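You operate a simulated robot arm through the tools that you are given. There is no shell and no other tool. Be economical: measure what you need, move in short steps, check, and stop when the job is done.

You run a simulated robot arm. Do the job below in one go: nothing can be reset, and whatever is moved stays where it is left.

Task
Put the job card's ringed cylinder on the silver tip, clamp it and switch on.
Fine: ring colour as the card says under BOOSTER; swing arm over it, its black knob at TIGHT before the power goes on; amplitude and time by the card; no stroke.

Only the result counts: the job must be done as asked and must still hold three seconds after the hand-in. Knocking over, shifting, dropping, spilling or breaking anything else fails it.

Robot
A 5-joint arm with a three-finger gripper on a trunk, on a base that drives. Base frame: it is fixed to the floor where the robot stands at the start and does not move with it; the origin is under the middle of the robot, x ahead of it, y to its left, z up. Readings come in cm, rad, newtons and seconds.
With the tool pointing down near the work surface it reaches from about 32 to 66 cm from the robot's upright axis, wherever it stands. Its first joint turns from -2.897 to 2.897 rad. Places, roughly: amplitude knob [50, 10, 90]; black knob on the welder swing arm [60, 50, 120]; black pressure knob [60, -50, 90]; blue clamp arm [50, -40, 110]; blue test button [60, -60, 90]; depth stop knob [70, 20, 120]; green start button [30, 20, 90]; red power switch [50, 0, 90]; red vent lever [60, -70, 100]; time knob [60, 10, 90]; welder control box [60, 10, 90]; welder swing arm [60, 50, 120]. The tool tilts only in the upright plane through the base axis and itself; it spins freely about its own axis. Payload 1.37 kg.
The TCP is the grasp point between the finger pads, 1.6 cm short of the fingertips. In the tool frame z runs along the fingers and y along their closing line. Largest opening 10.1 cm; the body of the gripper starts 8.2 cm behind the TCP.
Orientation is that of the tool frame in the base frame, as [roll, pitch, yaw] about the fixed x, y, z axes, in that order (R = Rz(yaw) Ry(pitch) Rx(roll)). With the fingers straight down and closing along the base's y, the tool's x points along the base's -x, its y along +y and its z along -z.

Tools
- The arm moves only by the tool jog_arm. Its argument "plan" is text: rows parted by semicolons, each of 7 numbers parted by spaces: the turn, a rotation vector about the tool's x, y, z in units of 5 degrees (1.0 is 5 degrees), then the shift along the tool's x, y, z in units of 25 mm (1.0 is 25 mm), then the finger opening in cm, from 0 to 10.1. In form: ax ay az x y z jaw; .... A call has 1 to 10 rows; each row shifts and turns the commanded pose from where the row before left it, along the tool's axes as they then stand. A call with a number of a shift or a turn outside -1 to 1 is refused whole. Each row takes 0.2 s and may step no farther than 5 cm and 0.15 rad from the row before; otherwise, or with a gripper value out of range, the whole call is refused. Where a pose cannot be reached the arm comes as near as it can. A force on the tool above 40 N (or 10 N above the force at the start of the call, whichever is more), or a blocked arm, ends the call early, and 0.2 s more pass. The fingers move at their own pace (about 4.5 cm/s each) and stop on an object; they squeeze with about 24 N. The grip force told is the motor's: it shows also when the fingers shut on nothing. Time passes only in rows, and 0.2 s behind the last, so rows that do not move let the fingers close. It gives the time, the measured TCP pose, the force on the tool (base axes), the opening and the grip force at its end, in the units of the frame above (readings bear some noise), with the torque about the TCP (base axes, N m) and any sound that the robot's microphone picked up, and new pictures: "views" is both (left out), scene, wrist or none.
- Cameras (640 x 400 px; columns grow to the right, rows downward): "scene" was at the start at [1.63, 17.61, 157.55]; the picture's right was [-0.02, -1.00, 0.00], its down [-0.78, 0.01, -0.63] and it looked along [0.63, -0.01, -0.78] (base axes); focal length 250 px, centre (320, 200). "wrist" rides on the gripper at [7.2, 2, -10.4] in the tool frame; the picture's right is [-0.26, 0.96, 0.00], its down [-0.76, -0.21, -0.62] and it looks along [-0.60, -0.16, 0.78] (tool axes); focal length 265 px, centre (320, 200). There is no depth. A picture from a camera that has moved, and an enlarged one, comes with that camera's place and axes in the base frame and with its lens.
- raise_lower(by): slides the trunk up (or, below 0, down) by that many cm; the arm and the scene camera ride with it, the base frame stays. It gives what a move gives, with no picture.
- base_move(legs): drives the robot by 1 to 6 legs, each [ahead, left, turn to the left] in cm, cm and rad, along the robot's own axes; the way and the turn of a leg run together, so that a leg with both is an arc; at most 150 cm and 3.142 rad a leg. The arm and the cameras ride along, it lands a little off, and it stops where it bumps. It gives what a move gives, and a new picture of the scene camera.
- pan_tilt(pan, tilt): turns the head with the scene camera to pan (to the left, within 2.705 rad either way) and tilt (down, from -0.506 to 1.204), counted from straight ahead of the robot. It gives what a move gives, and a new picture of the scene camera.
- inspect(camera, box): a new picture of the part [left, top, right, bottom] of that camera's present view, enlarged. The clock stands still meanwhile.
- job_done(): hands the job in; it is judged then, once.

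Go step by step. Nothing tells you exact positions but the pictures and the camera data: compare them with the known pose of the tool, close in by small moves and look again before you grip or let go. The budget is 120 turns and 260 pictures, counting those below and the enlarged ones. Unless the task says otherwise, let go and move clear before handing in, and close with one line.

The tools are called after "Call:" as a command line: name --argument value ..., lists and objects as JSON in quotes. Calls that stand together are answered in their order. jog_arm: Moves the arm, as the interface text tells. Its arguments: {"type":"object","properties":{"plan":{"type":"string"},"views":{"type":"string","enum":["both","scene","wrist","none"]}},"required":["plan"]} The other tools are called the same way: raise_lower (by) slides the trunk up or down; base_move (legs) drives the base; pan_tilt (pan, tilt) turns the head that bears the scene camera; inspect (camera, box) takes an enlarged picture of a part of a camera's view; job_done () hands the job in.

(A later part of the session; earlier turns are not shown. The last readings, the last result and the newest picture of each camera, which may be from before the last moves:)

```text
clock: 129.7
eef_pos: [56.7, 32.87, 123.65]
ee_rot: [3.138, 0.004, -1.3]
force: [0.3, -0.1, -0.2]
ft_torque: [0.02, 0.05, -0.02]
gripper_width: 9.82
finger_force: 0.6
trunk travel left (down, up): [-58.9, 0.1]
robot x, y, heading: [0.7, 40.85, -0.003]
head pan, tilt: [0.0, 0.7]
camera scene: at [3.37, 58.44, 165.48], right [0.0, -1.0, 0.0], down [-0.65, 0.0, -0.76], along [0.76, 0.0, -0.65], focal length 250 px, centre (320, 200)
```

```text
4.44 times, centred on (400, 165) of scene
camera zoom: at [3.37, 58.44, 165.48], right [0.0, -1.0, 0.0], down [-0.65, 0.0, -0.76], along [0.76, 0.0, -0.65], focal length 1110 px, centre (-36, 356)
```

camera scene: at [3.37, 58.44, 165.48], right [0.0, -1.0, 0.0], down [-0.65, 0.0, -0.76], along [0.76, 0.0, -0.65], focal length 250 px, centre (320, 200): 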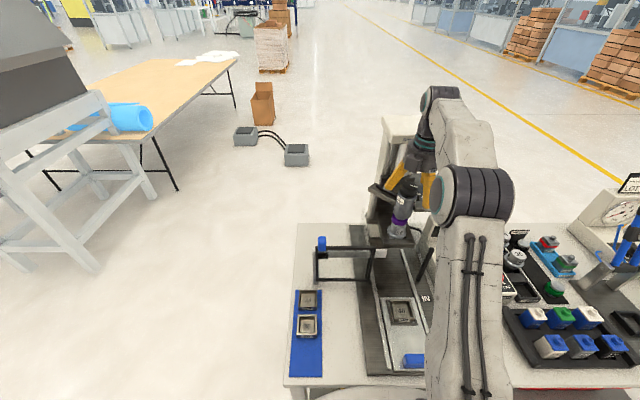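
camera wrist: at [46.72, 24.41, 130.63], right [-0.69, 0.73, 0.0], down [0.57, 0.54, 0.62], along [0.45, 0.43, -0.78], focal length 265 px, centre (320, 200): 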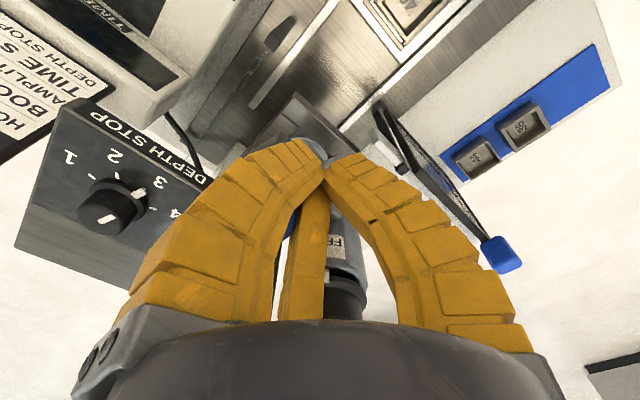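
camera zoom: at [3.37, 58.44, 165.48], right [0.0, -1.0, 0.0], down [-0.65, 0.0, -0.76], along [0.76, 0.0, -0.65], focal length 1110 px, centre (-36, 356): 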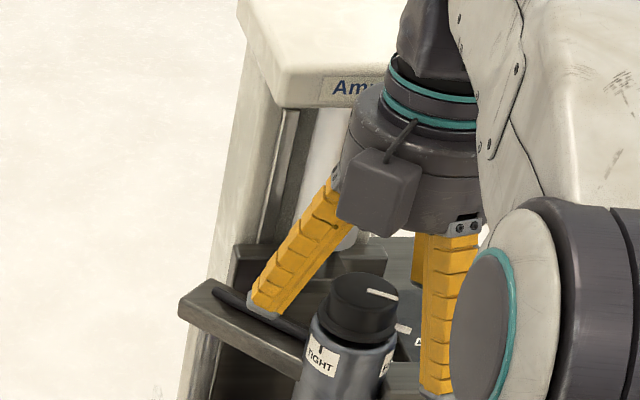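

Call:
base_move --legs '[[2.0, 0, 0.003]]'

Call:
inspect --camera "wrist" --box '[160, 80, 480, 280]'

```text
clock: 130.5
eef_pos: [58.66, 33.08, 123.55]
ee_rot: [3.138, 0.002, -1.297]
force: [0.4, -0.5, -1.3]
ft_torque: [0.0, 0.03, -0.04]
gripper_width: 9.84
finger_force: 0.1
trunk travel left (down, up): [-58.9, 0.1]
robot x, y, heading: [3.06, 40.76, 0.001]
head pan, tilt: [0.0, 0.7]
camera scene: at [5.3, 58.45, 165.48], right [0.0, -1.0, 0.0], down [-0.65, 0.0, -0.76], along [0.76, 0.0, -0.65], focal length 250 px, centre (320, 200)
```

scene: 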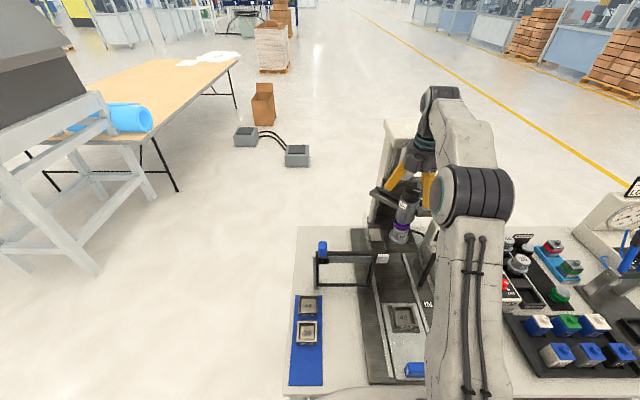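

```text
2.00 times, centred on (320, 180) of wrist
camera zoom: at [58.78, 25.54, 134.03], right [-1.0, -0.01, 0.0], down [0.0, 0.78, 0.62], along [-0.01, 0.62, -0.78], focal length 531 px, centre (320, 240)
```

zoom: 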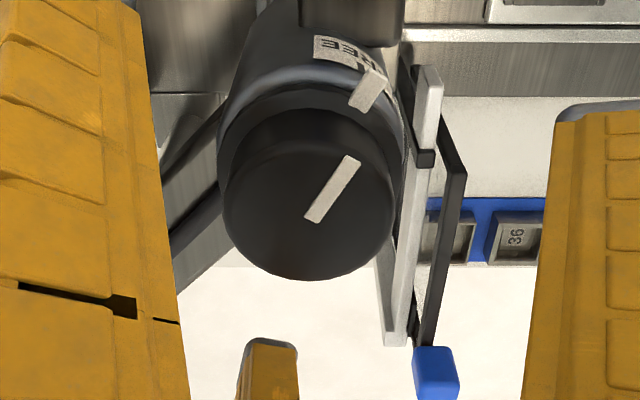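

Knob is between the fingers. Fine-centre and close on it.

Call:
jog_arm --plan "0 0 0 .21 -.02 -.08 9.8; 0 0 0 0 0 0 7; 0 0 0 0 0 0 5; 0 0 0 0 0 0 4; 0 0 0 0 0 0 3.5; 0 0 0 0 0 0 3.5; 0 0 0 0 0 0 3.5" --views "none"

Call:
inspect --camera "wrist" --box '[160, 80, 480, 280]'

Call:
inspect --camera "scene" --box '[360, 130, 440, 250]'

```text
clock: 132.1
eef_pos: [58.84, 32.74, 123.95]
ee_rot: [3.141, 0.0, -1.295]
force: [3.9, 10.0, 2.2]
ft_torque: [0.14, -0.04, -0.02]
gripper_width: 4.67
finger_force: 8.6
trunk travel left (down, up): [-58.9, 0.1]
robot x, y, heading: [2.14, 40.59, 0.001]
head pan, tilt: [0.0, 0.7]
```

```text
2.00 times, centred on (320, 180) of wrist
camera zoom: at [58.85, 25.28, 134.37], right [-1.0, -0.01, 0.0], down [0.0, 0.78, 0.62], along [0.0, 0.62, -0.78], focal length 531 px, centre (320, 240)
```

zoom: 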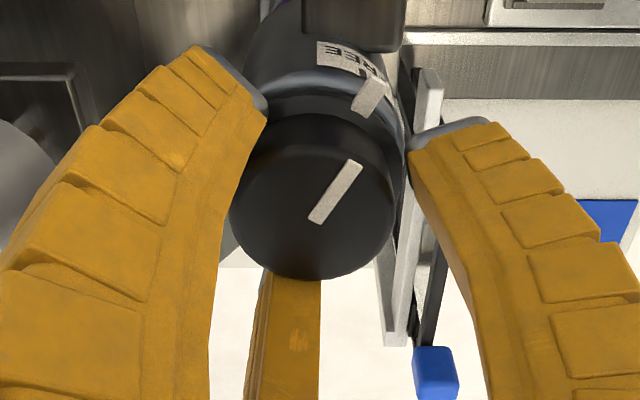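

```text
3.33 times, centred on (400, 190) of scene
camera zoom: at [5.16, 58.7, 165.46], right [0.0, -1.0, 0.0], down [-0.64, 0.0, -0.76], along [0.76, 0.0, -0.64], focal length 832 px, centre (53, 233)
```

zoom: 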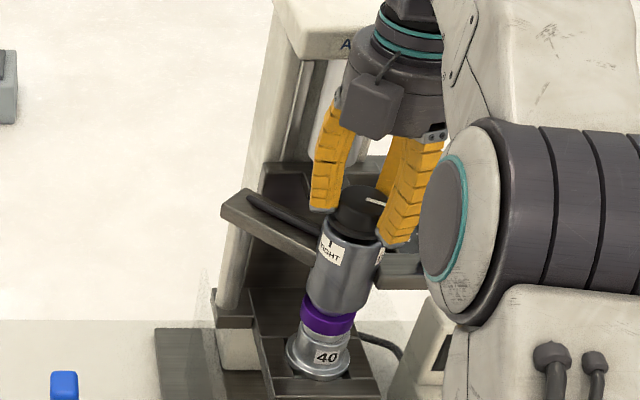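

Call:
jog_arm --plan "0 0 0 -.12 -.095 0 3.5; 0 0 0 0 0 0 3; 0 0 0 0 0 0 3" --views "none"

Call:
inspect --camera "wrist" --box '[160, 80, 480, 280]'

```text
clock: 132.9
eef_pos: [58.87, 33.04, 123.97]
ee_rot: [3.137, -0.001, -1.297]
force: [0.6, 8.7, 0.4]
ft_torque: [0.1, 0.05, 0.06]
gripper_width: 4.09
finger_force: 8.1
trunk travel left (down, up): [-58.9, 0.1]
robot x, y, heading: [2.81, 40.79, 0.005]
head pan, tilt: [0.0, 0.7]
```

```text
2.00 times, centred on (320, 180) of wrist
camera zoom: at [58.97, 25.53, 134.33], right [-1.0, -0.01, 0.0], down [0.0, 0.78, 0.62], along [-0.01, 0.62, -0.78], focal length 531 px, centre (320, 240)
```

zoom: 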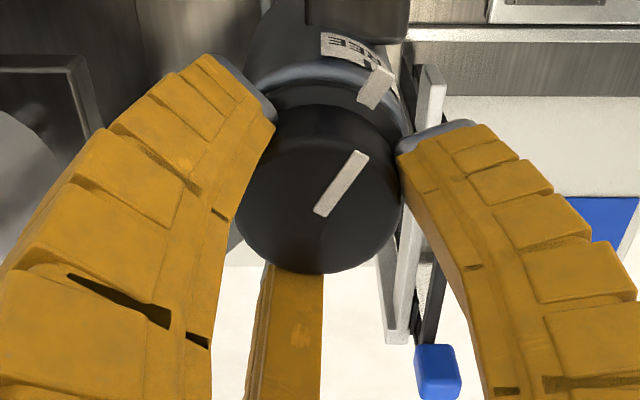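

Call:
jog_arm --plan "0 0 0 -.12 -.03 0 3; 0 0 0 0 0 0 3; 0 0 0 0 0 0 3" --views "none"

Call:
inspect --camera "wrist" --box '[160, 80, 480, 280]'

```text
clock: 133.7
eef_pos: [58.9, 33.09, 123.88]
ee_rot: [3.139, -0.001, -1.297]
force: [2.3, -1.2, 1.1]
ft_torque: [-0.18, 0.17, -0.06]
gripper_width: 3.93
finger_force: 16.8
trunk travel left (down, up): [-58.9, 0.1]
robot x, y, heading: [2.95, 40.6, 0.004]
head pan, tilt: [0.0, 0.7]
```

```text
2.00 times, centred on (320, 180) of wrist
camera zoom: at [58.92, 25.61, 134.35], right [-1.0, 0.0, 0.0], down [0.0, 0.78, 0.62], along [0.0, 0.62, -0.78], focal length 531 px, centre (320, 240)
```

zoom: 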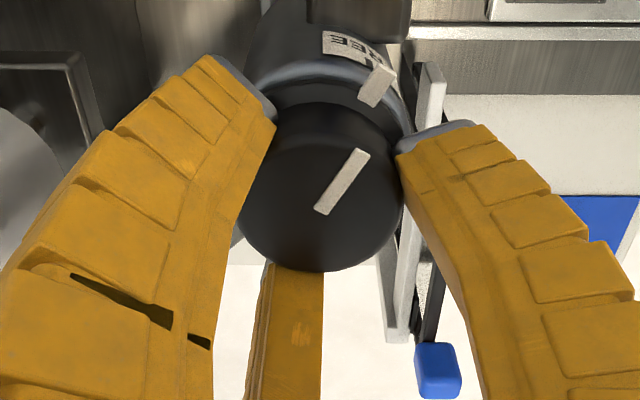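

Firm grip. Turn clockwise (az +) a little and check.

Call:
jog_arm --plan "0 0 1 0 0 0 3; 0 0 1 0 0 0 3; 0 0 1 0 0 0 3; 0 0 1 0 0 0 3; 0 0 0 0 0 0 3" --views "none"

Call:
inspect --camera "wrist" --box '[160, 80, 480, 280]'

Call:
inspect --camera "scene" --box '[360, 150, 440, 250]'

```text
clock: 134.9
eef_pos: [58.87, 33.26, 123.97]
ee_rot: [3.139, 0.0, -1.647]
force: [-1.0, -0.8, 4.5]
ft_torque: [-0.08, 0.1, 0.0]
gripper_width: 3.62
finger_force: 27.7
trunk travel left (down, up): [-58.9, 0.1]
robot x, y, heading: [2.67, 40.89, -0.001]
head pan, tilt: [0.0, 0.7]
```

```text
2.00 times, centred on (320, 180) of wrist
camera zoom: at [56.39, 26.04, 134.4], right [-0.94, 0.34, 0.0], down [0.27, 0.74, 0.62], along [0.21, 0.58, -0.78], focal length 531 px, centre (320, 240)
```

zoom: 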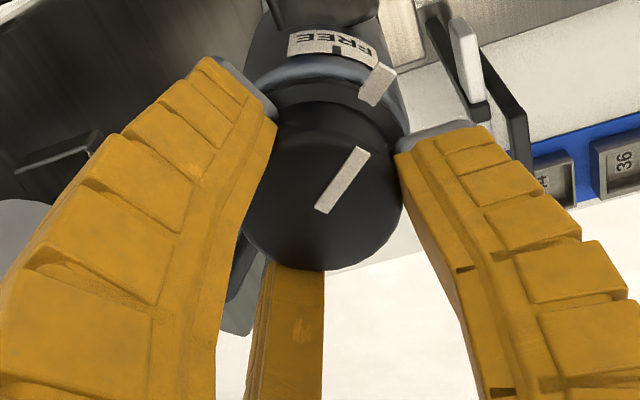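

```text
4.00 times, centred on (400, 200) of scene
camera zoom: at [5.03, 58.44, 165.48], right [0.0, -1.0, 0.0], down [-0.64, 0.0, -0.77], along [0.77, 0.0, -0.64], focal length 999 px, centre (0, 200)
```

zoom: 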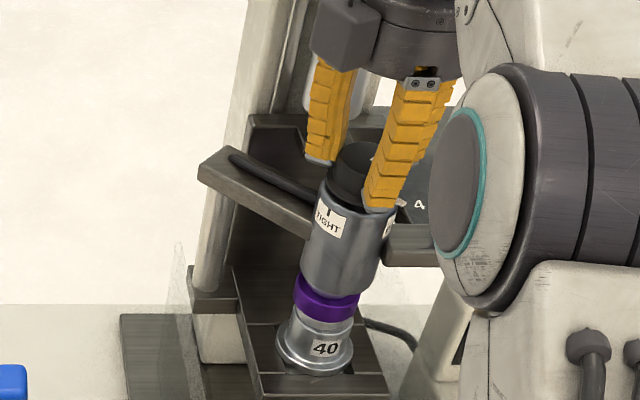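

Knob turns with the gripper. Continue.

Call:
jog_arm --plan "0 0 1 0 0 0 3; 0 0 1 0 0 0 3; 0 0 1 0 0 0 3; 0 0 1 0 0 0 3; 0 0 1 0 0 0 3; 0 0 1 0 0 0 3; 0 0 1 0 0 0 3; 0 0 1 0 0 0 3; 0 0 0 0 0 0 3" --views "none"

Call:
inspect --camera "wrist" --box '[160, 80, 480, 280]'

Call:
inspect --camera "scene" --box '[350, 110, 440, 250]'

```text
clock: 136.9
eef_pos: [58.87, 33.23, 123.9]
ee_rot: [3.141, 0.001, -2.346]
force: [0.8, -2.3, 11.4]
ft_torque: [0.0, -0.08, 0.03]
gripper_width: 3.62
finger_force: 27.7
trunk travel left (down, up): [-58.9, 0.1]
robot x, y, heading: [3.1, 40.69, 0.002]
head pan, tilt: [0.0, 0.7]
```

```text
2.00 times, centred on (320, 180) of wrist
camera zoom: at [52.4, 29.4, 134.38], right [-0.5, 0.86, 0.0], down [0.68, 0.39, 0.62], along [0.54, 0.31, -0.78], focal length 531 px, centre (320, 240)
```

zoom: 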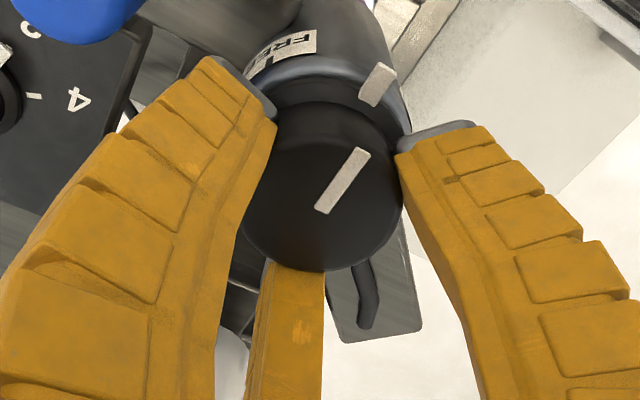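

```text
2.86 times, centred on (395, 180) of scene
camera zoom: at [5.02, 58.44, 165.49], right [0.0, -1.0, 0.0], down [-0.64, 0.0, -0.77], along [0.77, 0.0, -0.64], focal length 713 px, centre (106, 257)
```

zoom: 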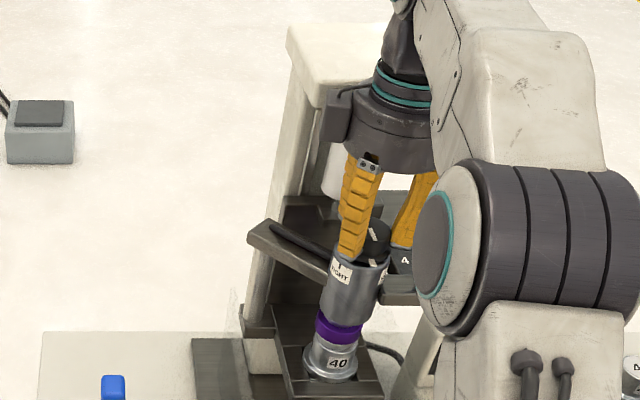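

Turned 60°. Regrip: open, spin back, close again.

Call:
jog_arm --plan "0 0 0 0 0 0 5; 0 0 0 0 0 0 6.5; 0 0 0 0 0 0 6.5; 0 0 -1 0 0 0 6.5; 0 0 -1 0 0 0 6.5; 0 0 -1 0 0 0 6.5; 0 0 -1 0 0 0 6.5; 0 0 -1 0 0 0 6.5; 0 0 -1 0 0 0 6.5; 0 0 -1 0 0 0 6.5" --views "none"

Call:
jog_arm --plan "0 0 -1 0 0 0 6.5; 0 0 -1 0 0 0 6.5; 0 0 -1 0 0 0 6.5; 0 0 0 0 0 0 6.5" --views "none"

Call:
inspect --camera "wrist" --box '[160, 80, 480, 280]'

Call:
inspect --camera "scene" --box '[365, 150, 435, 250]'

```text
clock: 139.1
eef_pos: [58.91, 33.17, 123.83]
ee_rot: [3.141, 0.0, -1.734]
force: [-0.2, -0.4, 0.1]
ft_torque: [-0.02, -0.01, 0.01]
gripper_width: 6.83
finger_force: 2.0
trunk travel left (down, up): [-58.9, 0.1]
robot x, y, heading: [2.77, 40.59, 0.002]
head pan, tilt: [0.0, 0.7]
```

```text
clock: 140.1
eef_pos: [58.98, 33.17, 123.85]
ee_rot: [3.141, 0.0, -1.472]
force: [0.4, -0.3, -0.2]
ft_torque: [0.01, 0.0, -0.02]
gripper_width: 6.83
finger_force: 2.0
trunk travel left (down, up): [-58.9, 0.1]
robot x, y, heading: [2.77, 40.44, 0.004]
head pan, tilt: [0.0, 0.7]
```

```text
2.00 times, centred on (320, 180) of wrist
camera zoom: at [57.71, 25.76, 134.36], right [-0.99, 0.17, 0.0], down [0.13, 0.77, 0.62], along [0.1, 0.61, -0.78], focal length 531 px, centre (320, 240)
```

zoom: 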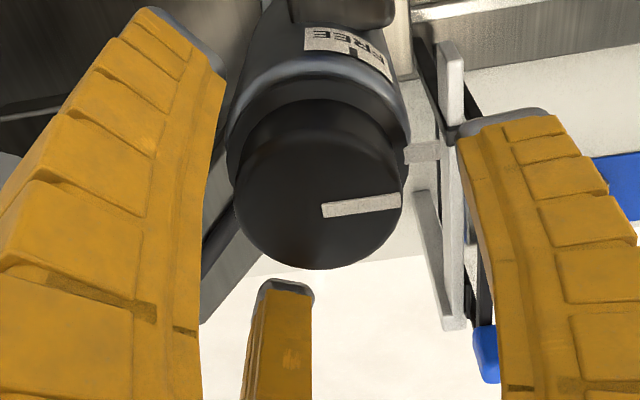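

```text
4.00 times, centred on (400, 200) of scene
camera zoom: at [5.11, 58.45, 165.48], right [0.0, -1.0, 0.0], down [-0.64, 0.0, -0.76], along [0.76, 0.0, -0.64], focal length 999 px, centre (0, 200)
```

zoom: 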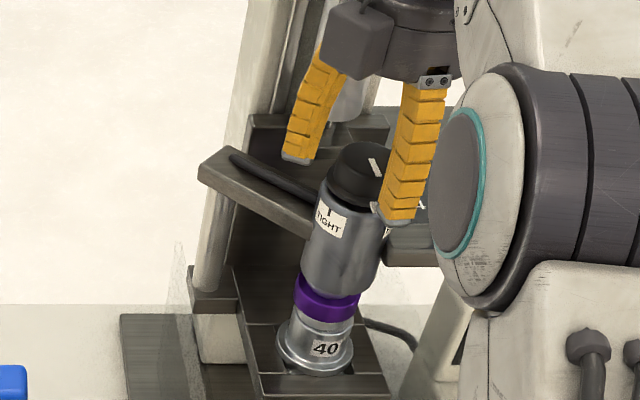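

Pointer is about 60° short of TIGHT. Close and turn further.

Call:
jog_arm --plan "0 0 0 0 0 0 5; 0 0 0 0 0 0 4; 0 0 0 0 0 0 3; 0 0 0 0 0 0 3; 0 0 0 0 0 0 3; 0 0 1 0 0 0 3; 0 0 1 0 0 0 3; 0 0 1 0 0 0 3; 0 0 1 0 0 0 3; 0 0 1 0 0 0 3" --views "none"

Call:
jog_arm --plan "0 0 1 0 0 0 3; 0 0 1 0 0 0 3; 0 0 1 0 0 0 3; 0 0 1 0 0 0 3; 0 0 1 0 0 0 3; 0 0 0 0 0 0 3" --views "none"

Call:
inspect --camera "wrist" --box '[160, 80, 480, 280]'

Call:
inspect --camera "scene" --box '[370, 170, 430, 230]'

```text
clock: 142.3
eef_pos: [58.87, 33.3, 124.04]
ee_rot: [-3.14, -0.001, -1.911]
force: [2.9, -1.1, 13.4]
ft_torque: [-0.05, -0.23, 0.0]
gripper_width: 3.62
finger_force: 27.5
trunk travel left (down, up): [-58.9, 0.1]
robot x, y, heading: [2.76, 40.61, 0.001]
head pan, tilt: [0.0, 0.7]
```

```text
clock: 143.7
eef_pos: [58.78, 33.32, 123.85]
ee_rot: [3.141, 0.0, -2.345]
force: [7.0, 0.9, 15.4]
ft_torque: [0.01, -0.2, 0.01]
gripper_width: 3.72
finger_force: 28.3
trunk travel left (down, up): [-58.9, 0.1]
robot x, y, heading: [2.73, 40.73, -0.003]
head pan, tilt: [0.0, 0.7]
```

```text
2.00 times, centred on (320, 180) of wrist
camera zoom: at [52.37, 29.46, 134.36], right [-0.5, 0.86, 0.0], down [0.68, 0.39, 0.62], along [0.54, 0.31, -0.78], focal length 531 px, centre (320, 240)
```

zoom: 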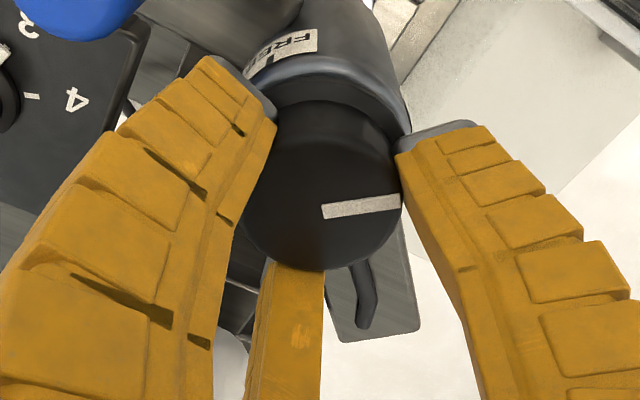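

```text
6.67 times, centred on (400, 200) of scene
camera zoom: at [5.06, 58.49, 165.48], right [0.0, -1.0, 0.0], down [-0.64, 0.0, -0.77], along [0.77, 0.0, -0.64], focal length 1665 px, centre (-213, 200)
```

zoom: 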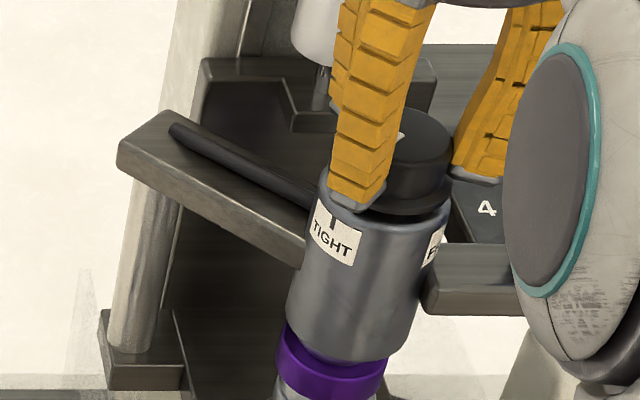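

Call:
jog_arm --plan "0 0 1 0 0 0 3; 0 0 1 0 0 0 3; 0 0 0 0 0 0 3; 0 0 0 0 0 0 5; 0 0 0 0 0 0 7; 0 0 0 0 0 0 7; 0 0 0 0 0 0 7" --views "none"

Call:
inspect --camera "wrist" --box '[160, 80, 480, 280]'

Call:
inspect --camera "scene" --box '[370, 170, 430, 230]'

```text
clock: 145.3
eef_pos: [58.87, 33.34, 123.91]
ee_rot: [3.141, -0.001, -2.521]
force: [-0.4, 0.1, 0.4]
ft_torque: [0.03, -0.01, 0.0]
gripper_width: 7.29
finger_force: 1.9
trunk travel left (down, up): [-58.9, 0.1]
robot x, y, heading: [2.02, 40.4, 0.002]
head pan, tilt: [0.0, 0.7]
```

```text
2.00 times, centred on (320, 180) of wrist
camera zoom: at [51.89, 30.62, 134.33], right [-0.35, 0.94, 0.0], down [0.74, 0.27, 0.62], along [0.58, 0.22, -0.79], focal length 531 px, centre (320, 240)
```

zoom: 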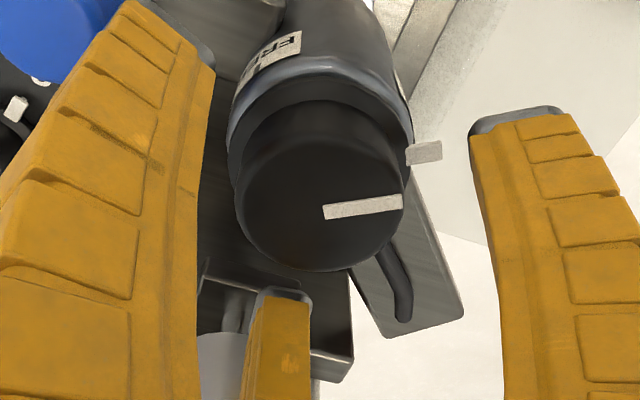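

```text
6.67 times, centred on (400, 200) of scene
camera zoom: at [5.11, 58.45, 165.48], right [0.0, -1.0, 0.0], down [-0.64, 0.0, -0.76], along [0.76, 0.0, -0.64], focal length 1665 px, centre (-213, 200)
```

zoom: 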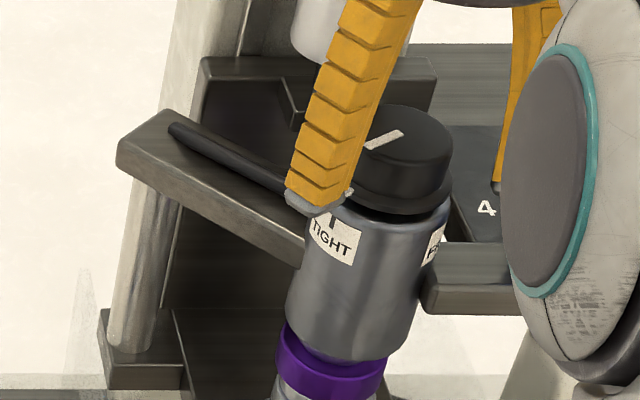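

Pointer looks at TIGHT. Spin the open fingers so the gap faces forward, back out, and check level.

Call:
jog_arm --plan "0 0 -1 0 0 0 7; 0 0 -1 0 0 0 7; 0 0 -1 0 0 0 7; 0 0 -1 0 0 0 7; 0 0 -1 0 0 0 7; 0 0 -1 0 0 0 7; 0 0 -1 0 0 0 8; 0 0 -1 0 0 0 9.5; 0 0 -1 0 0 0 9.5; 0 0 -1 0 0 0 9.5" --views "none"

Call:
jog_arm --plan "0 0 -1 0 0 0 9.5; 0 0 0 0 0 0 9.5" --views "wrist"

Call:
inspect --camera "scene" --box '[370, 170, 430, 230]'

```text
clock: 147.5
eef_pos: [58.91, 33.32, 123.94]
ee_rot: [3.14, -0.001, -1.645]
force: [-0.4, -0.9, 0.5]
ft_torque: [-0.01, 0.01, 0.02]
gripper_width: 9.58
finger_force: 0.6
trunk travel left (down, up): [-58.9, 0.1]
robot x, y, heading: [2.46, 40.97, -0.003]
head pan, tilt: [0.0, 0.7]
```

```text
clock: 148.1
eef_pos: [58.92, 33.4, 123.9]
ee_rot: [3.139, 0.001, -1.557]
force: [-0.5, 0.3, 0.0]
ft_torque: [0.02, -0.02, 0.0]
gripper_width: 9.56
finger_force: 0.8
trunk travel left (down, up): [-58.9, 0.1]
robot x, y, heading: [2.57, 40.64, 0.004]
head pan, tilt: [0.0, 0.7]
camera wrist: at [57.01, 26.0, 134.36], right [-0.97, 0.25, 0.0], down [0.2, 0.76, 0.62], along [0.16, 0.6, -0.78], focal length 265 px, centre (320, 200)
```

wrist: 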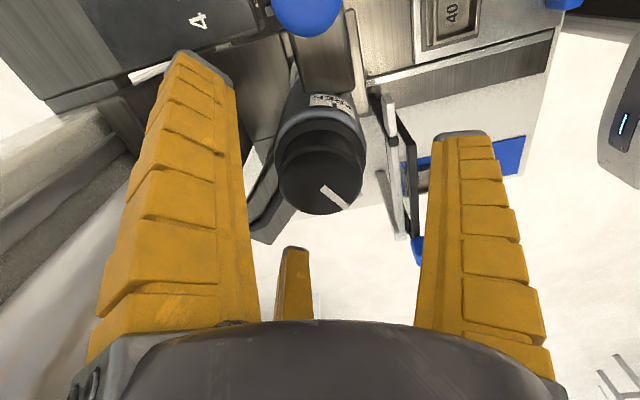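

```text
6.67 times, centred on (400, 200) of scene
camera zoom: at [5.11, 58.45, 165.48], right [0.0, -1.0, 0.0], down [-0.64, 0.0, -0.76], along [0.76, 0.0, -0.64], focal length 1665 px, centre (-213, 200)
```

zoom: 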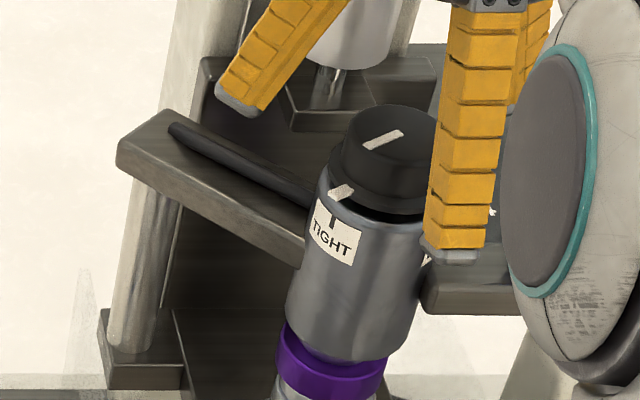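

Pointer is exactly on the TIGHT mark. Back out.

Call:
base_move --legs '[[-14, 0, -0.003], [-26, 0, 0]]'

Call:
inspect --camera "scene" --box '[330, 90, 430, 170]'

Call:
inspect --camera "scene" --box '[380, 120, 500, 220]'

```text
clock: 150.9
eef_pos: [18.2, 33.49, 124.03]
ee_rot: [3.14, 0.0, -1.557]
force: [-0.3, 0.3, -0.2]
ft_torque: [-0.01, -0.05, -0.02]
gripper_width: 9.57
finger_force: 0.9
trunk travel left (down, up): [-58.9, 0.1]
robot x, y, heading: [-38.39, 40.66, 0.007]
head pan, tilt: [0.0, 0.7]
camera scene: at [-35.69, 58.38, 165.48], right [0.01, -1.0, 0.0], down [-0.64, 0.0, -0.77], along [0.77, 0.0, -0.64], focal length 250 px, centre (320, 200)
```

scene: 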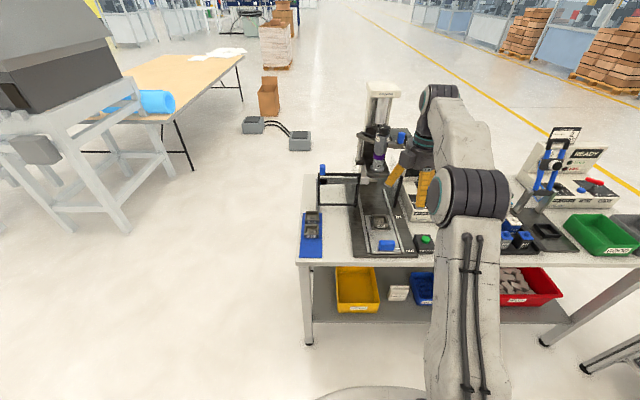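

```text
5.00 times, centred on (380, 130) of scene
camera zoom: at [-35.69, 58.38, 165.48], right [0.01, -1.0, 0.0], down [-0.64, 0.0, -0.77], along [0.77, 0.0, -0.64], focal length 1248 px, centre (20, 550)
```

zoom: 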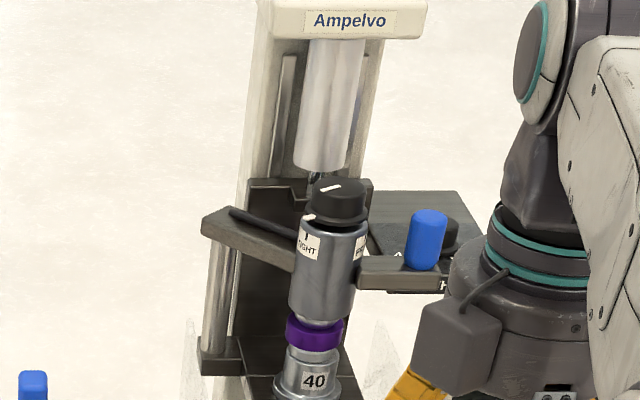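

```text
4.00 times, centred on (440, 170) of scene
camera zoom: at [-35.69, 58.38, 165.48], right [0.01, -1.0, 0.0], down [-0.64, 0.0, -0.77], along [0.77, 0.0, -0.64], focal length 999 px, centre (-160, 320)
```

zoom: 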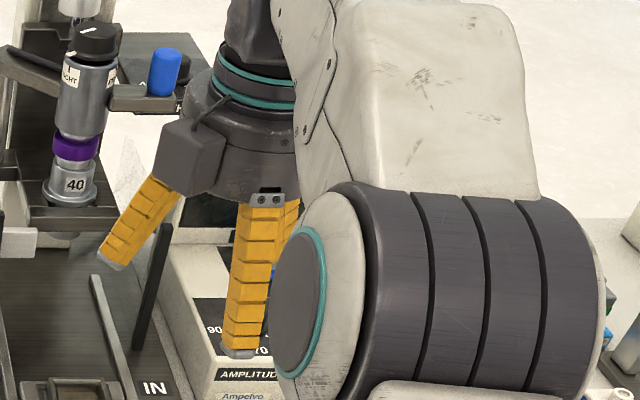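

Clamp state verified. Next the dials: drive right and look at the control panel.

Call:
base_move --legs '[[0, -62, -0.007]]'

Call:
inspect --camera "scene" --box '[180, 80, 330, 200]'

```text
clock: 154.3
eef_pos: [18.48, -28.25, 123.87]
ee_rot: [3.141, 0.0, -1.56]
force: [0.3, -0.8, -0.7]
ft_torque: [0.06, -0.01, 0.0]
gripper_width: 9.56
finger_force: 0.9
trunk travel left (down, up): [-58.9, 0.1]
robot x, y, heading: [-38.25, -20.72, -0.0]
head pan, tilt: [0.0, 0.7]
camera scene: at [-35.3, -3.0, 165.49], right [0.0, -1.0, 0.0], down [-0.64, 0.0, -0.76], along [0.76, 0.0, -0.64], focal length 250 px, centre (320, 200)
```

scene: 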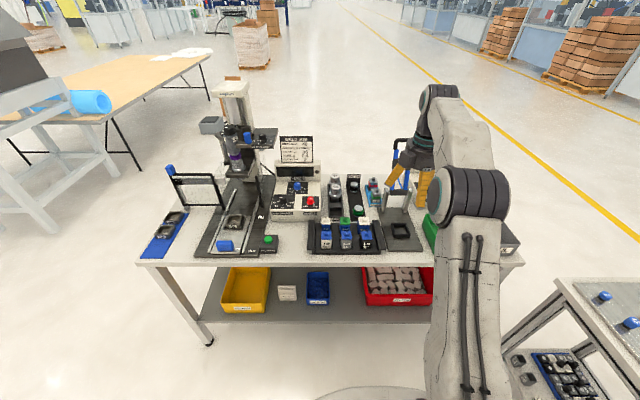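

```text
3.33 times, centred on (255, 140) of scene
camera zoom: at [-35.3, -3.0, 165.49], right [0.0, -1.0, 0.0], down [-0.64, 0.0, -0.76], along [0.76, 0.0, -0.64], focal length 832 px, centre (537, 400)
```

zoom: 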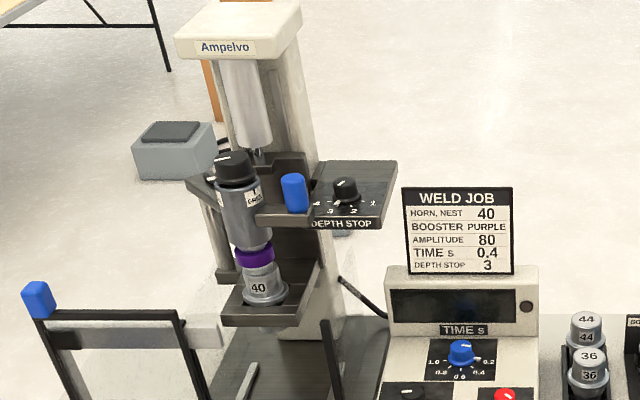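

Call:
inspect --camera "scene" --box '[265, 160, 330, 225]'

Call:
inspect --camera "scene" --box '[265, 175, 300, 215]'

```text
6.15 times, centred on (298, 192) of scene
camera zoom: at [-35.3, -3.0, 165.49], right [0.0, -1.0, 0.0], down [-0.64, 0.0, -0.76], along [0.76, 0.0, -0.64], focal length 1537 px, centre (458, 246)
```

zoom: 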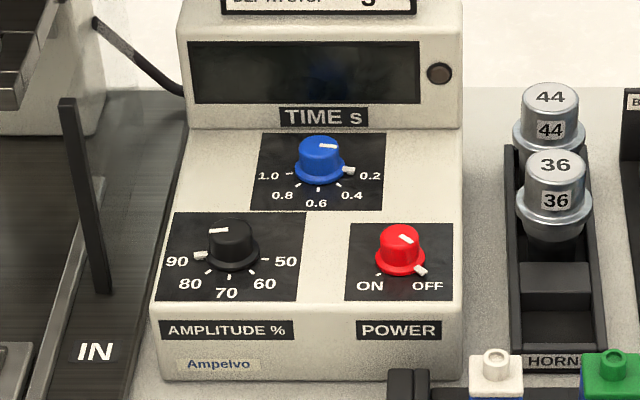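

```text
10.00 times, centred on (282, 195) of scene
camera zoom: at [-35.3, -3.0, 165.49], right [0.0, -1.0, 0.0], down [-0.64, 0.0, -0.76], along [0.76, 0.0, -0.64], focal length 2497 px, centre (695, 250)
```

zoom: 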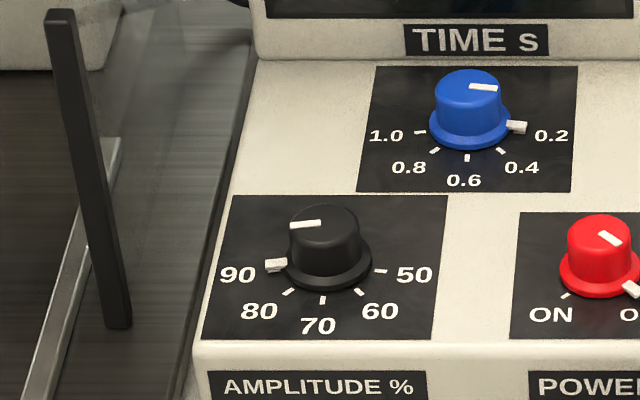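

Amplitude is at 90 (needs 45° CCW to 80), time at 0.2 (45° CW to 0.4), power at OFF. Go above the amplitude knob (48.5, 13.2, top ≈96.3).

Call:
jog_arm --plan "0 0 0 0 0 .95 7; 0 0 0 0 0 .95 7; 0 0 0 0 0 .95 7; 0 0 0 0 0 .95 7; 0 0 0 0 0 .95 7; 0 0 0 0 0 .95 7; 0 0 0 0 0 0 7" --views "none"

Call:
base_move --legs '[[0, 41.5, 0], [30, 0, 0]]'

Call:
jog_arm --plan "0 0 0 0 0 1 7; 0 0 0 0 0 .8 7; 0 0 0 0 0 0 7" --views "wrist"

Call:
inspect --camera "scene" --box '[350, 120, 480, 240]'

```text
clock: 155.9
eef_pos: [18.75, -28.25, 109.5]
ee_rot: [3.14, 0.0, -1.561]
force: [0.4, 0.1, 0.6]
ft_torque: [-0.02, -0.01, 0.0]
gripper_width: 7.3
finger_force: 1.9
trunk travel left (down, up): [-58.9, 0.1]
robot x, y, heading: [-37.9, -20.75, -0.001]
head pan, tilt: [0.0, 0.7]
```

```text
clock: 160.2
eef_pos: [49.22, 13.65, 109.37]
ee_rot: [3.139, 0.001, -1.56]
force: [-0.3, -0.6, 0.5]
ft_torque: [-0.01, 0.04, -0.02]
gripper_width: 7.27
finger_force: 2.2
trunk travel left (down, up): [-58.9, 0.1]
robot x, y, heading: [-7.28, 21.12, 0.0]
head pan, tilt: [0.0, 0.7]
camera scene: at [-4.65, 38.83, 165.48], right [0.0, -1.0, 0.0], down [-0.64, 0.0, -0.76], along [0.76, 0.0, -0.64], focal length 250 px, centre (320, 200)
```

scene: 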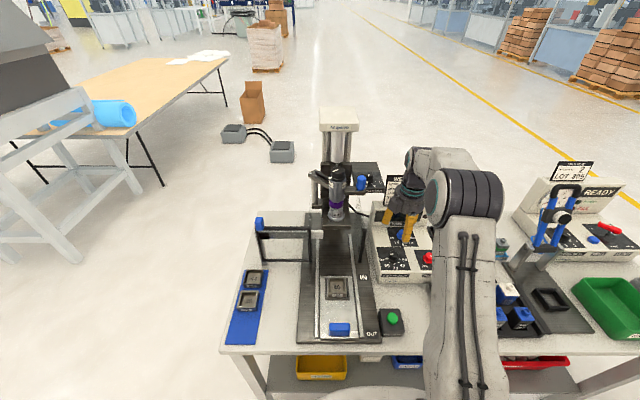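

```text
clock: 161.0
eef_pos: [49.46, 13.61, 105.06]
ee_rot: [3.141, -0.001, -1.56]
force: [-0.1, -0.9, 0.1]
ft_torque: [-0.01, -0.04, 0.03]
gripper_width: 7.27
finger_force: 2.6
trunk travel left (down, up): [-58.9, 0.1]
robot x, y, heading: [-6.89, 21.02, -0.002]
head pan, tilt: [0.0, 0.7]
camera wrist: at [47.48, 6.36, 115.46], right [-0.97, 0.25, 0.0], down [0.2, 0.76, 0.62], along [0.16, 0.6, -0.78], focal length 265 px, centre (320, 200)
```

wrist: 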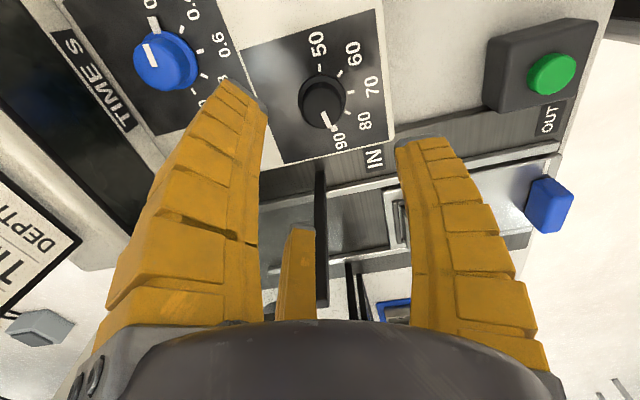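

```text
3.33 times, centred on (415, 180) of scene
camera zoom: at [-4.76, 38.83, 165.48], right [0.0, -1.0, 0.0], down [-0.64, 0.0, -0.76], along [0.76, 0.0, -0.64], focal length 832 px, centre (3, 267)
```

zoom: 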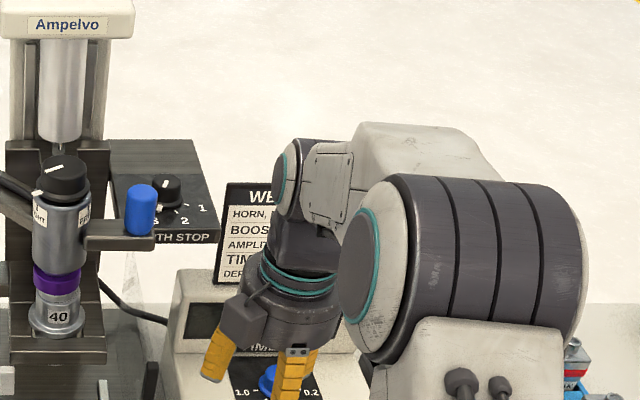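

Call:
jog_arm --plan "0 0 0 .2 .1 .75 7; 0 0 0 .2 .1 .75 7; 0 0 0 0 0 .7 7; 0 0 0 0 0 0 7" --views "wrist"

```text
clock: 162.0
eef_pos: [48.71, 12.6, 99.35]
ee_rot: [-3.141, 0.001, -1.561]
force: [-0.9, 0.2, -0.9]
ft_torque: [0.03, 0.01, 0.02]
gripper_width: 7.29
finger_force: 1.6
trunk travel left (down, up): [-58.9, 0.1]
robot x, y, heading: [-7.29, 21.16, 0.005]
head pan, tilt: [0.0, 0.7]
camera wrist: at [46.82, 5.24, 109.81], right [-0.97, 0.25, 0.0], down [0.2, 0.76, 0.62], along [0.16, 0.6, -0.78], focal length 265 px, centre (320, 200)
```

wrist: 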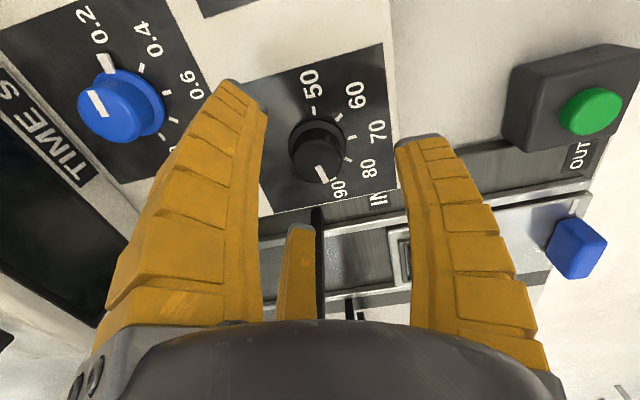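

Call:
jog_arm --plan "0 0 0 0 0 .7 7; 0 0 0 0 0 0 7" --views "none"

Call:
inspect --camera "wrist" --box '[200, 80, 440, 280]'

Call:
inspect --camera "scene" --box '[370, 200, 430, 290]'

```text
clock: 162.6
eef_pos: [48.64, 12.65, 97.73]
ee_rot: [3.14, -0.001, -1.561]
force: [0.0, -0.3, -1.6]
ft_torque: [-0.01, 0.0, -0.02]
gripper_width: 7.3
finger_force: 2.5
trunk travel left (down, up): [-58.9, 0.1]
robot x, y, heading: [-7.09, 20.85, 0.003]
head pan, tilt: [0.0, 0.7]
```

```text
2.00 times, centred on (320, 180) of wrist
camera zoom: at [46.77, 5.36, 108.08], right [-0.97, 0.25, 0.0], down [0.2, 0.76, 0.62], along [0.16, 0.6, -0.78], focal length 531 px, centre (320, 240)
```

zoom: 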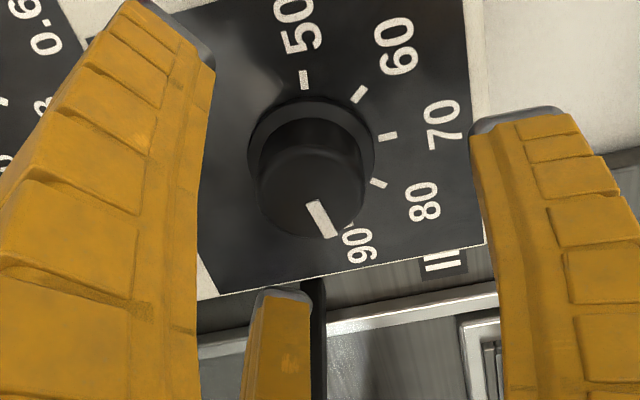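

```text
4.44 times, centred on (400, 245) of scene
camera zoom: at [-4.77, 38.83, 165.48], right [0.0, -1.0, 0.0], down [-0.64, 0.0, -0.77], along [0.77, 0.0, -0.64], focal length 1110 px, centre (-36, 0)
```

zoom: 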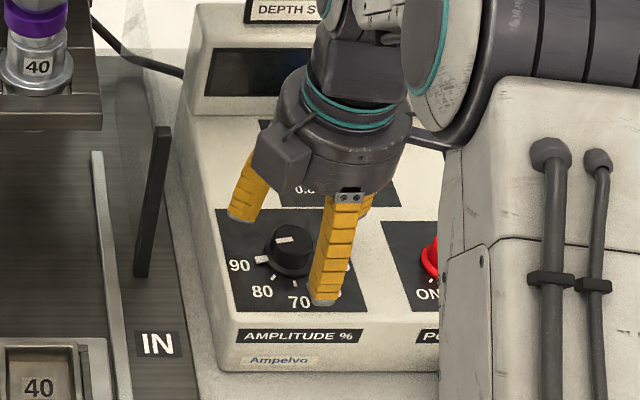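

Centred over the amplitude knob. Lower and close.

Call:
jog_arm --plan "0 0 0 0 -.06 .4 7; 0 0 0 0 0 .35 6; 0 0 0 0 0 0 4.5; 0 0 0 0 0 0 3; 0 0 0 0 0 0 2; 0 0 0 0 0 0 2; 0 0 0 0 0 0 2" --views "none"

Call:
inspect --camera "wrist" --box '[200, 80, 440, 280]'

```text
clock: 164.2
eef_pos: [49.05, 12.84, 95.87]
ee_rot: [3.141, -0.003, -1.559]
force: [7.9, 15.2, 3.5]
ft_torque: [0.16, -0.21, 0.0]
gripper_width: 3.52
finger_force: 11.4
trunk travel left (down, up): [-58.9, 0.1]
robot x, y, heading: [-7.09, 21.04, 0.004]
head pan, tilt: [0.0, 0.7]
```

```text
2.00 times, centred on (320, 180) of wrist
camera zoom: at [47.09, 5.63, 106.31], right [-0.97, 0.25, 0.0], down [0.2, 0.76, 0.62], along [0.16, 0.6, -0.79], focal length 531 px, centre (320, 240)
```

zoom: 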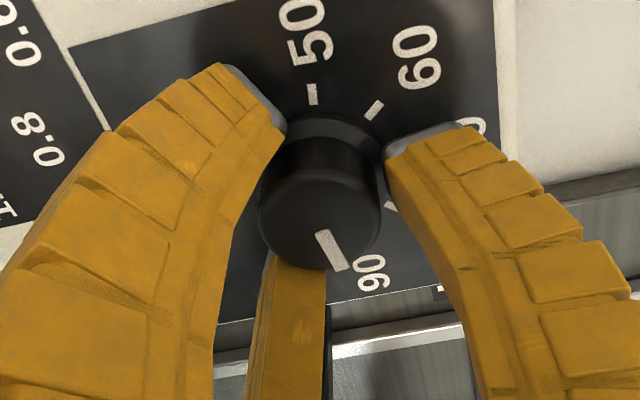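

Call:
jog_arm --plan "0 0 0 -.18 -.06 0 2; 0 0 0 0 0 0 2; 0 0 0 0 0 0 2" --views "none"

```text
clock: 165.0
eef_pos: [49.02, 13.2, 95.71]
ee_rot: [3.137, -0.001, -1.56]
force: [6.9, 10.1, 2.0]
ft_torque: [0.14, -0.08, 0.0]
gripper_width: 3.24
finger_force: 9.5
trunk travel left (down, up): [-58.9, 0.1]
robot x, y, heading: [-7.34, 20.99, 0.003]
head pan, tilt: [0.0, 0.7]
```

Call:
jog_arm --plan "0 0 0 -.15 -.1 0 2; 0 0 0 0 0 0 2; 0 0 0 0 0 0 2" --views "none"

Call:
inspect --camera "wrist" --box '[200, 80, 440, 280]'

```text
clock: 165.8
eef_pos: [49.07, 13.3, 95.88]
ee_rot: [3.141, 0.0, -1.562]
force: [-2.8, -3.5, 3.2]
ft_torque: [0.14, -0.19, -0.01]
gripper_width: 2.42
finger_force: 28.1
trunk travel left (down, up): [-58.9, 0.1]
robot x, y, heading: [-7.56, 20.88, -0.001]
head pan, tilt: [0.0, 0.7]
```

```text
2.00 times, centred on (320, 180) of wrist
camera zoom: at [47.19, 5.94, 106.3], right [-0.97, 0.26, 0.0], down [0.2, 0.76, 0.62], along [0.16, 0.6, -0.78], focal length 531 px, centre (320, 240)
```

zoom: 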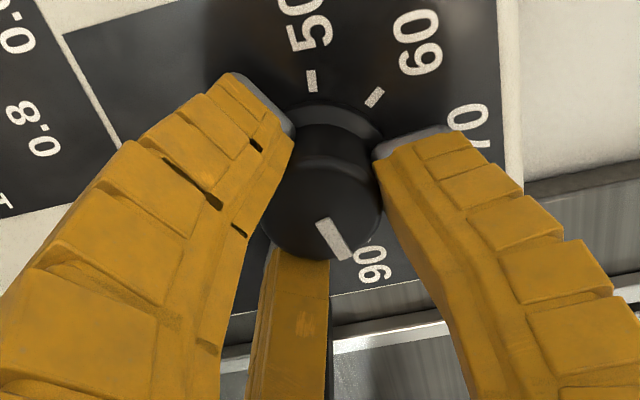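

Gripped firmly. Turn CCW 45°.

Call:
jog_arm --plan "0 0 -1 0 0 0 2; 0 0 -1 0 0 0 2; 0 0 -1 0 0 0 2; 0 0 -1 0 0 0 2; 0 0 -1 0 0 0 2; 0 0 -1 0 0 0 2; 0 0 -1 0 0 0 2; 0 0 -1 0 0 0 2; 0 0 -1 0 0 0 2; 0 0 0 0 0 0 2" --views "none"

Call:
jog_arm --plan "0 0 0 0 0 0 4; 0 0 0 0 0 0 6; 0 0 0 0 0 0 6.5; 0 0 0 0 0 -.6 6.5; 0 0 0 0 0 -1 6.5; 0 0 0 0 0 0 6.5" --views "wrist"

Call:
inspect --camera "scene" --box '[370, 230, 430, 290]'

```text
clock: 168.0
eef_pos: [49.13, 13.33, 95.76]
ee_rot: [-3.14, 0.001, -0.774]
force: [-3.4, -16.2, 5.0]
ft_torque: [-0.23, 0.09, 0.0]
gripper_width: 2.37
finger_force: 27.9
trunk travel left (down, up): [-58.9, 0.1]
robot x, y, heading: [-7.23, 21.22, -0.003]
head pan, tilt: [0.0, 0.7]
```

```text
clock: 169.4
eef_pos: [49.27, 13.7, 99.87]
ee_rot: [3.139, 0.0, -0.775]
force: [0.0, 0.7, -0.4]
ft_torque: [-0.01, 0.01, 0.03]
gripper_width: 6.82
finger_force: 2.1
trunk travel left (down, up): [-58.9, 0.1]
robot x, y, heading: [-7.06, 21.42, -0.0]
head pan, tilt: [0.0, 0.7]
camera wrist: at [53.06, 7.23, 110.37], right [-0.86, -0.5, 0.0], down [-0.39, 0.68, 0.62], along [-0.31, 0.54, -0.78], focal length 265 px, centre (320, 200)
```

wrist: 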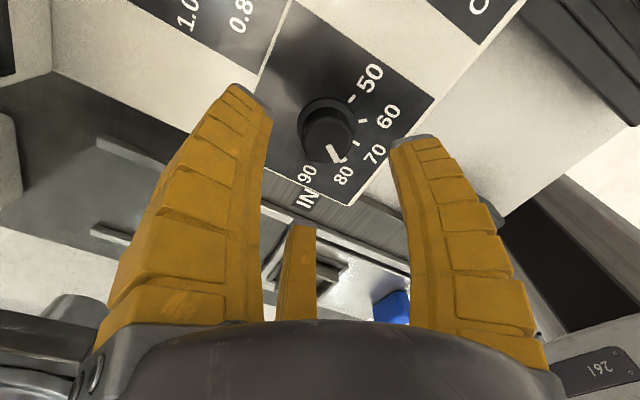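

```text
6.67 times, centred on (400, 260) of scene
camera zoom: at [-4.74, 38.82, 165.48], right [0.0, -1.0, 0.0], down [-0.64, 0.0, -0.76], along [0.76, 0.0, -0.64], focal length 1665 px, centre (-213, -200)
```

zoom: 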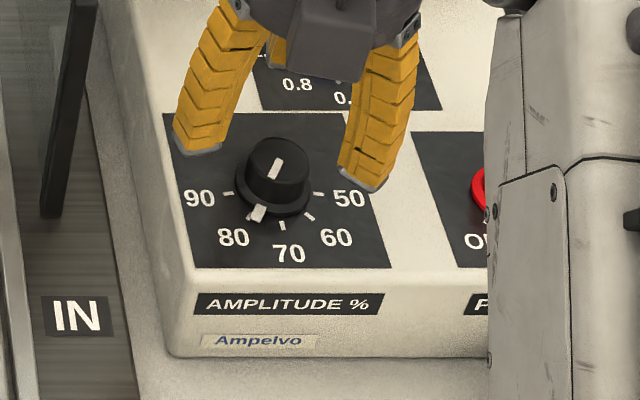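

Call:
inspect --camera "wrist" --box '[270, 50, 430, 200]'

Call:
inspect --camera "scene" --box '[385, 240, 425, 275]'

```text
2.67 times, centred on (350, 125) of wrist
camera zoom: at [53.06, 7.23, 110.37], right [-0.86, -0.5, 0.0], down [-0.39, 0.68, 0.62], along [-0.31, 0.54, -0.78], focal length 708 px, centre (240, 400)
```

zoom: 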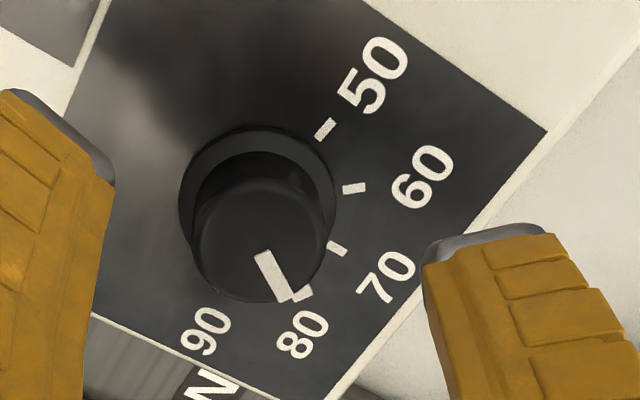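

```text
11.43 times, centred on (405, 258) of scene
camera zoom: at [-4.74, 38.82, 165.48], right [0.0, -1.0, 0.0], down [-0.64, 0.0, -0.76], along [0.76, 0.0, -0.64], focal length 2854 px, centre (-651, -457)
```

zoom: 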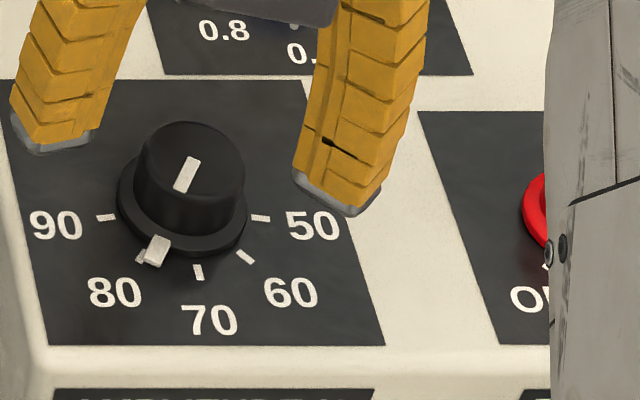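

Pointer is ~13° past 80. Regrip and correct clockwise.

Call:
jog_arm --plan "0 0 0 .09 .25 .64 6.5; 0 0 0 0 0 1 6; 0 0 0 0 0 0 4.5; 0 0 0 0 0 0 3.5; 0 0 0 0 0 0 2.5; 0 0 0 0 0 0 2; 0 0 0 0 0 0 2" --views "none"

Call:
inspect --camera "scene" --box '[385, 240, 425, 275]'

```text
clock: 171.0
eef_pos: [48.95, 13.08, 95.71]
ee_rot: [-3.142, -0.001, -0.773]
force: [0.6, 5.0, 1.2]
ft_torque: [0.05, 0.02, -0.02]
gripper_width: 3.09
finger_force: 8.7
trunk travel left (down, up): [-58.9, 0.1]
robot x, y, heading: [-7.41, 20.68, 0.0]
head pan, tilt: [0.0, 0.7]
```

```text
11.43 times, centred on (405, 258) of scene
camera zoom: at [-4.75, 38.9, 165.47], right [0.0, -1.0, 0.0], down [-0.64, 0.0, -0.76], along [0.76, 0.0, -0.64], focal length 2854 px, centre (-651, -457)
```

zoom: 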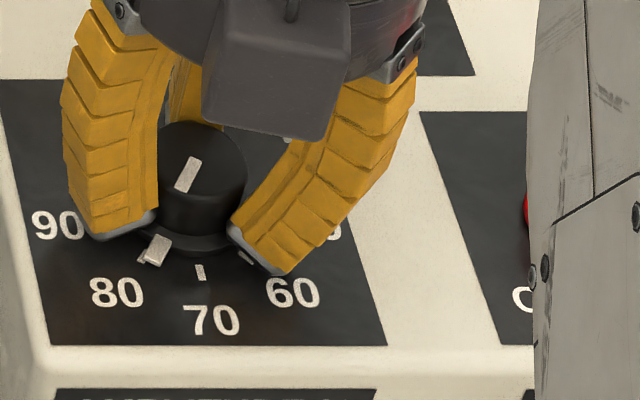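

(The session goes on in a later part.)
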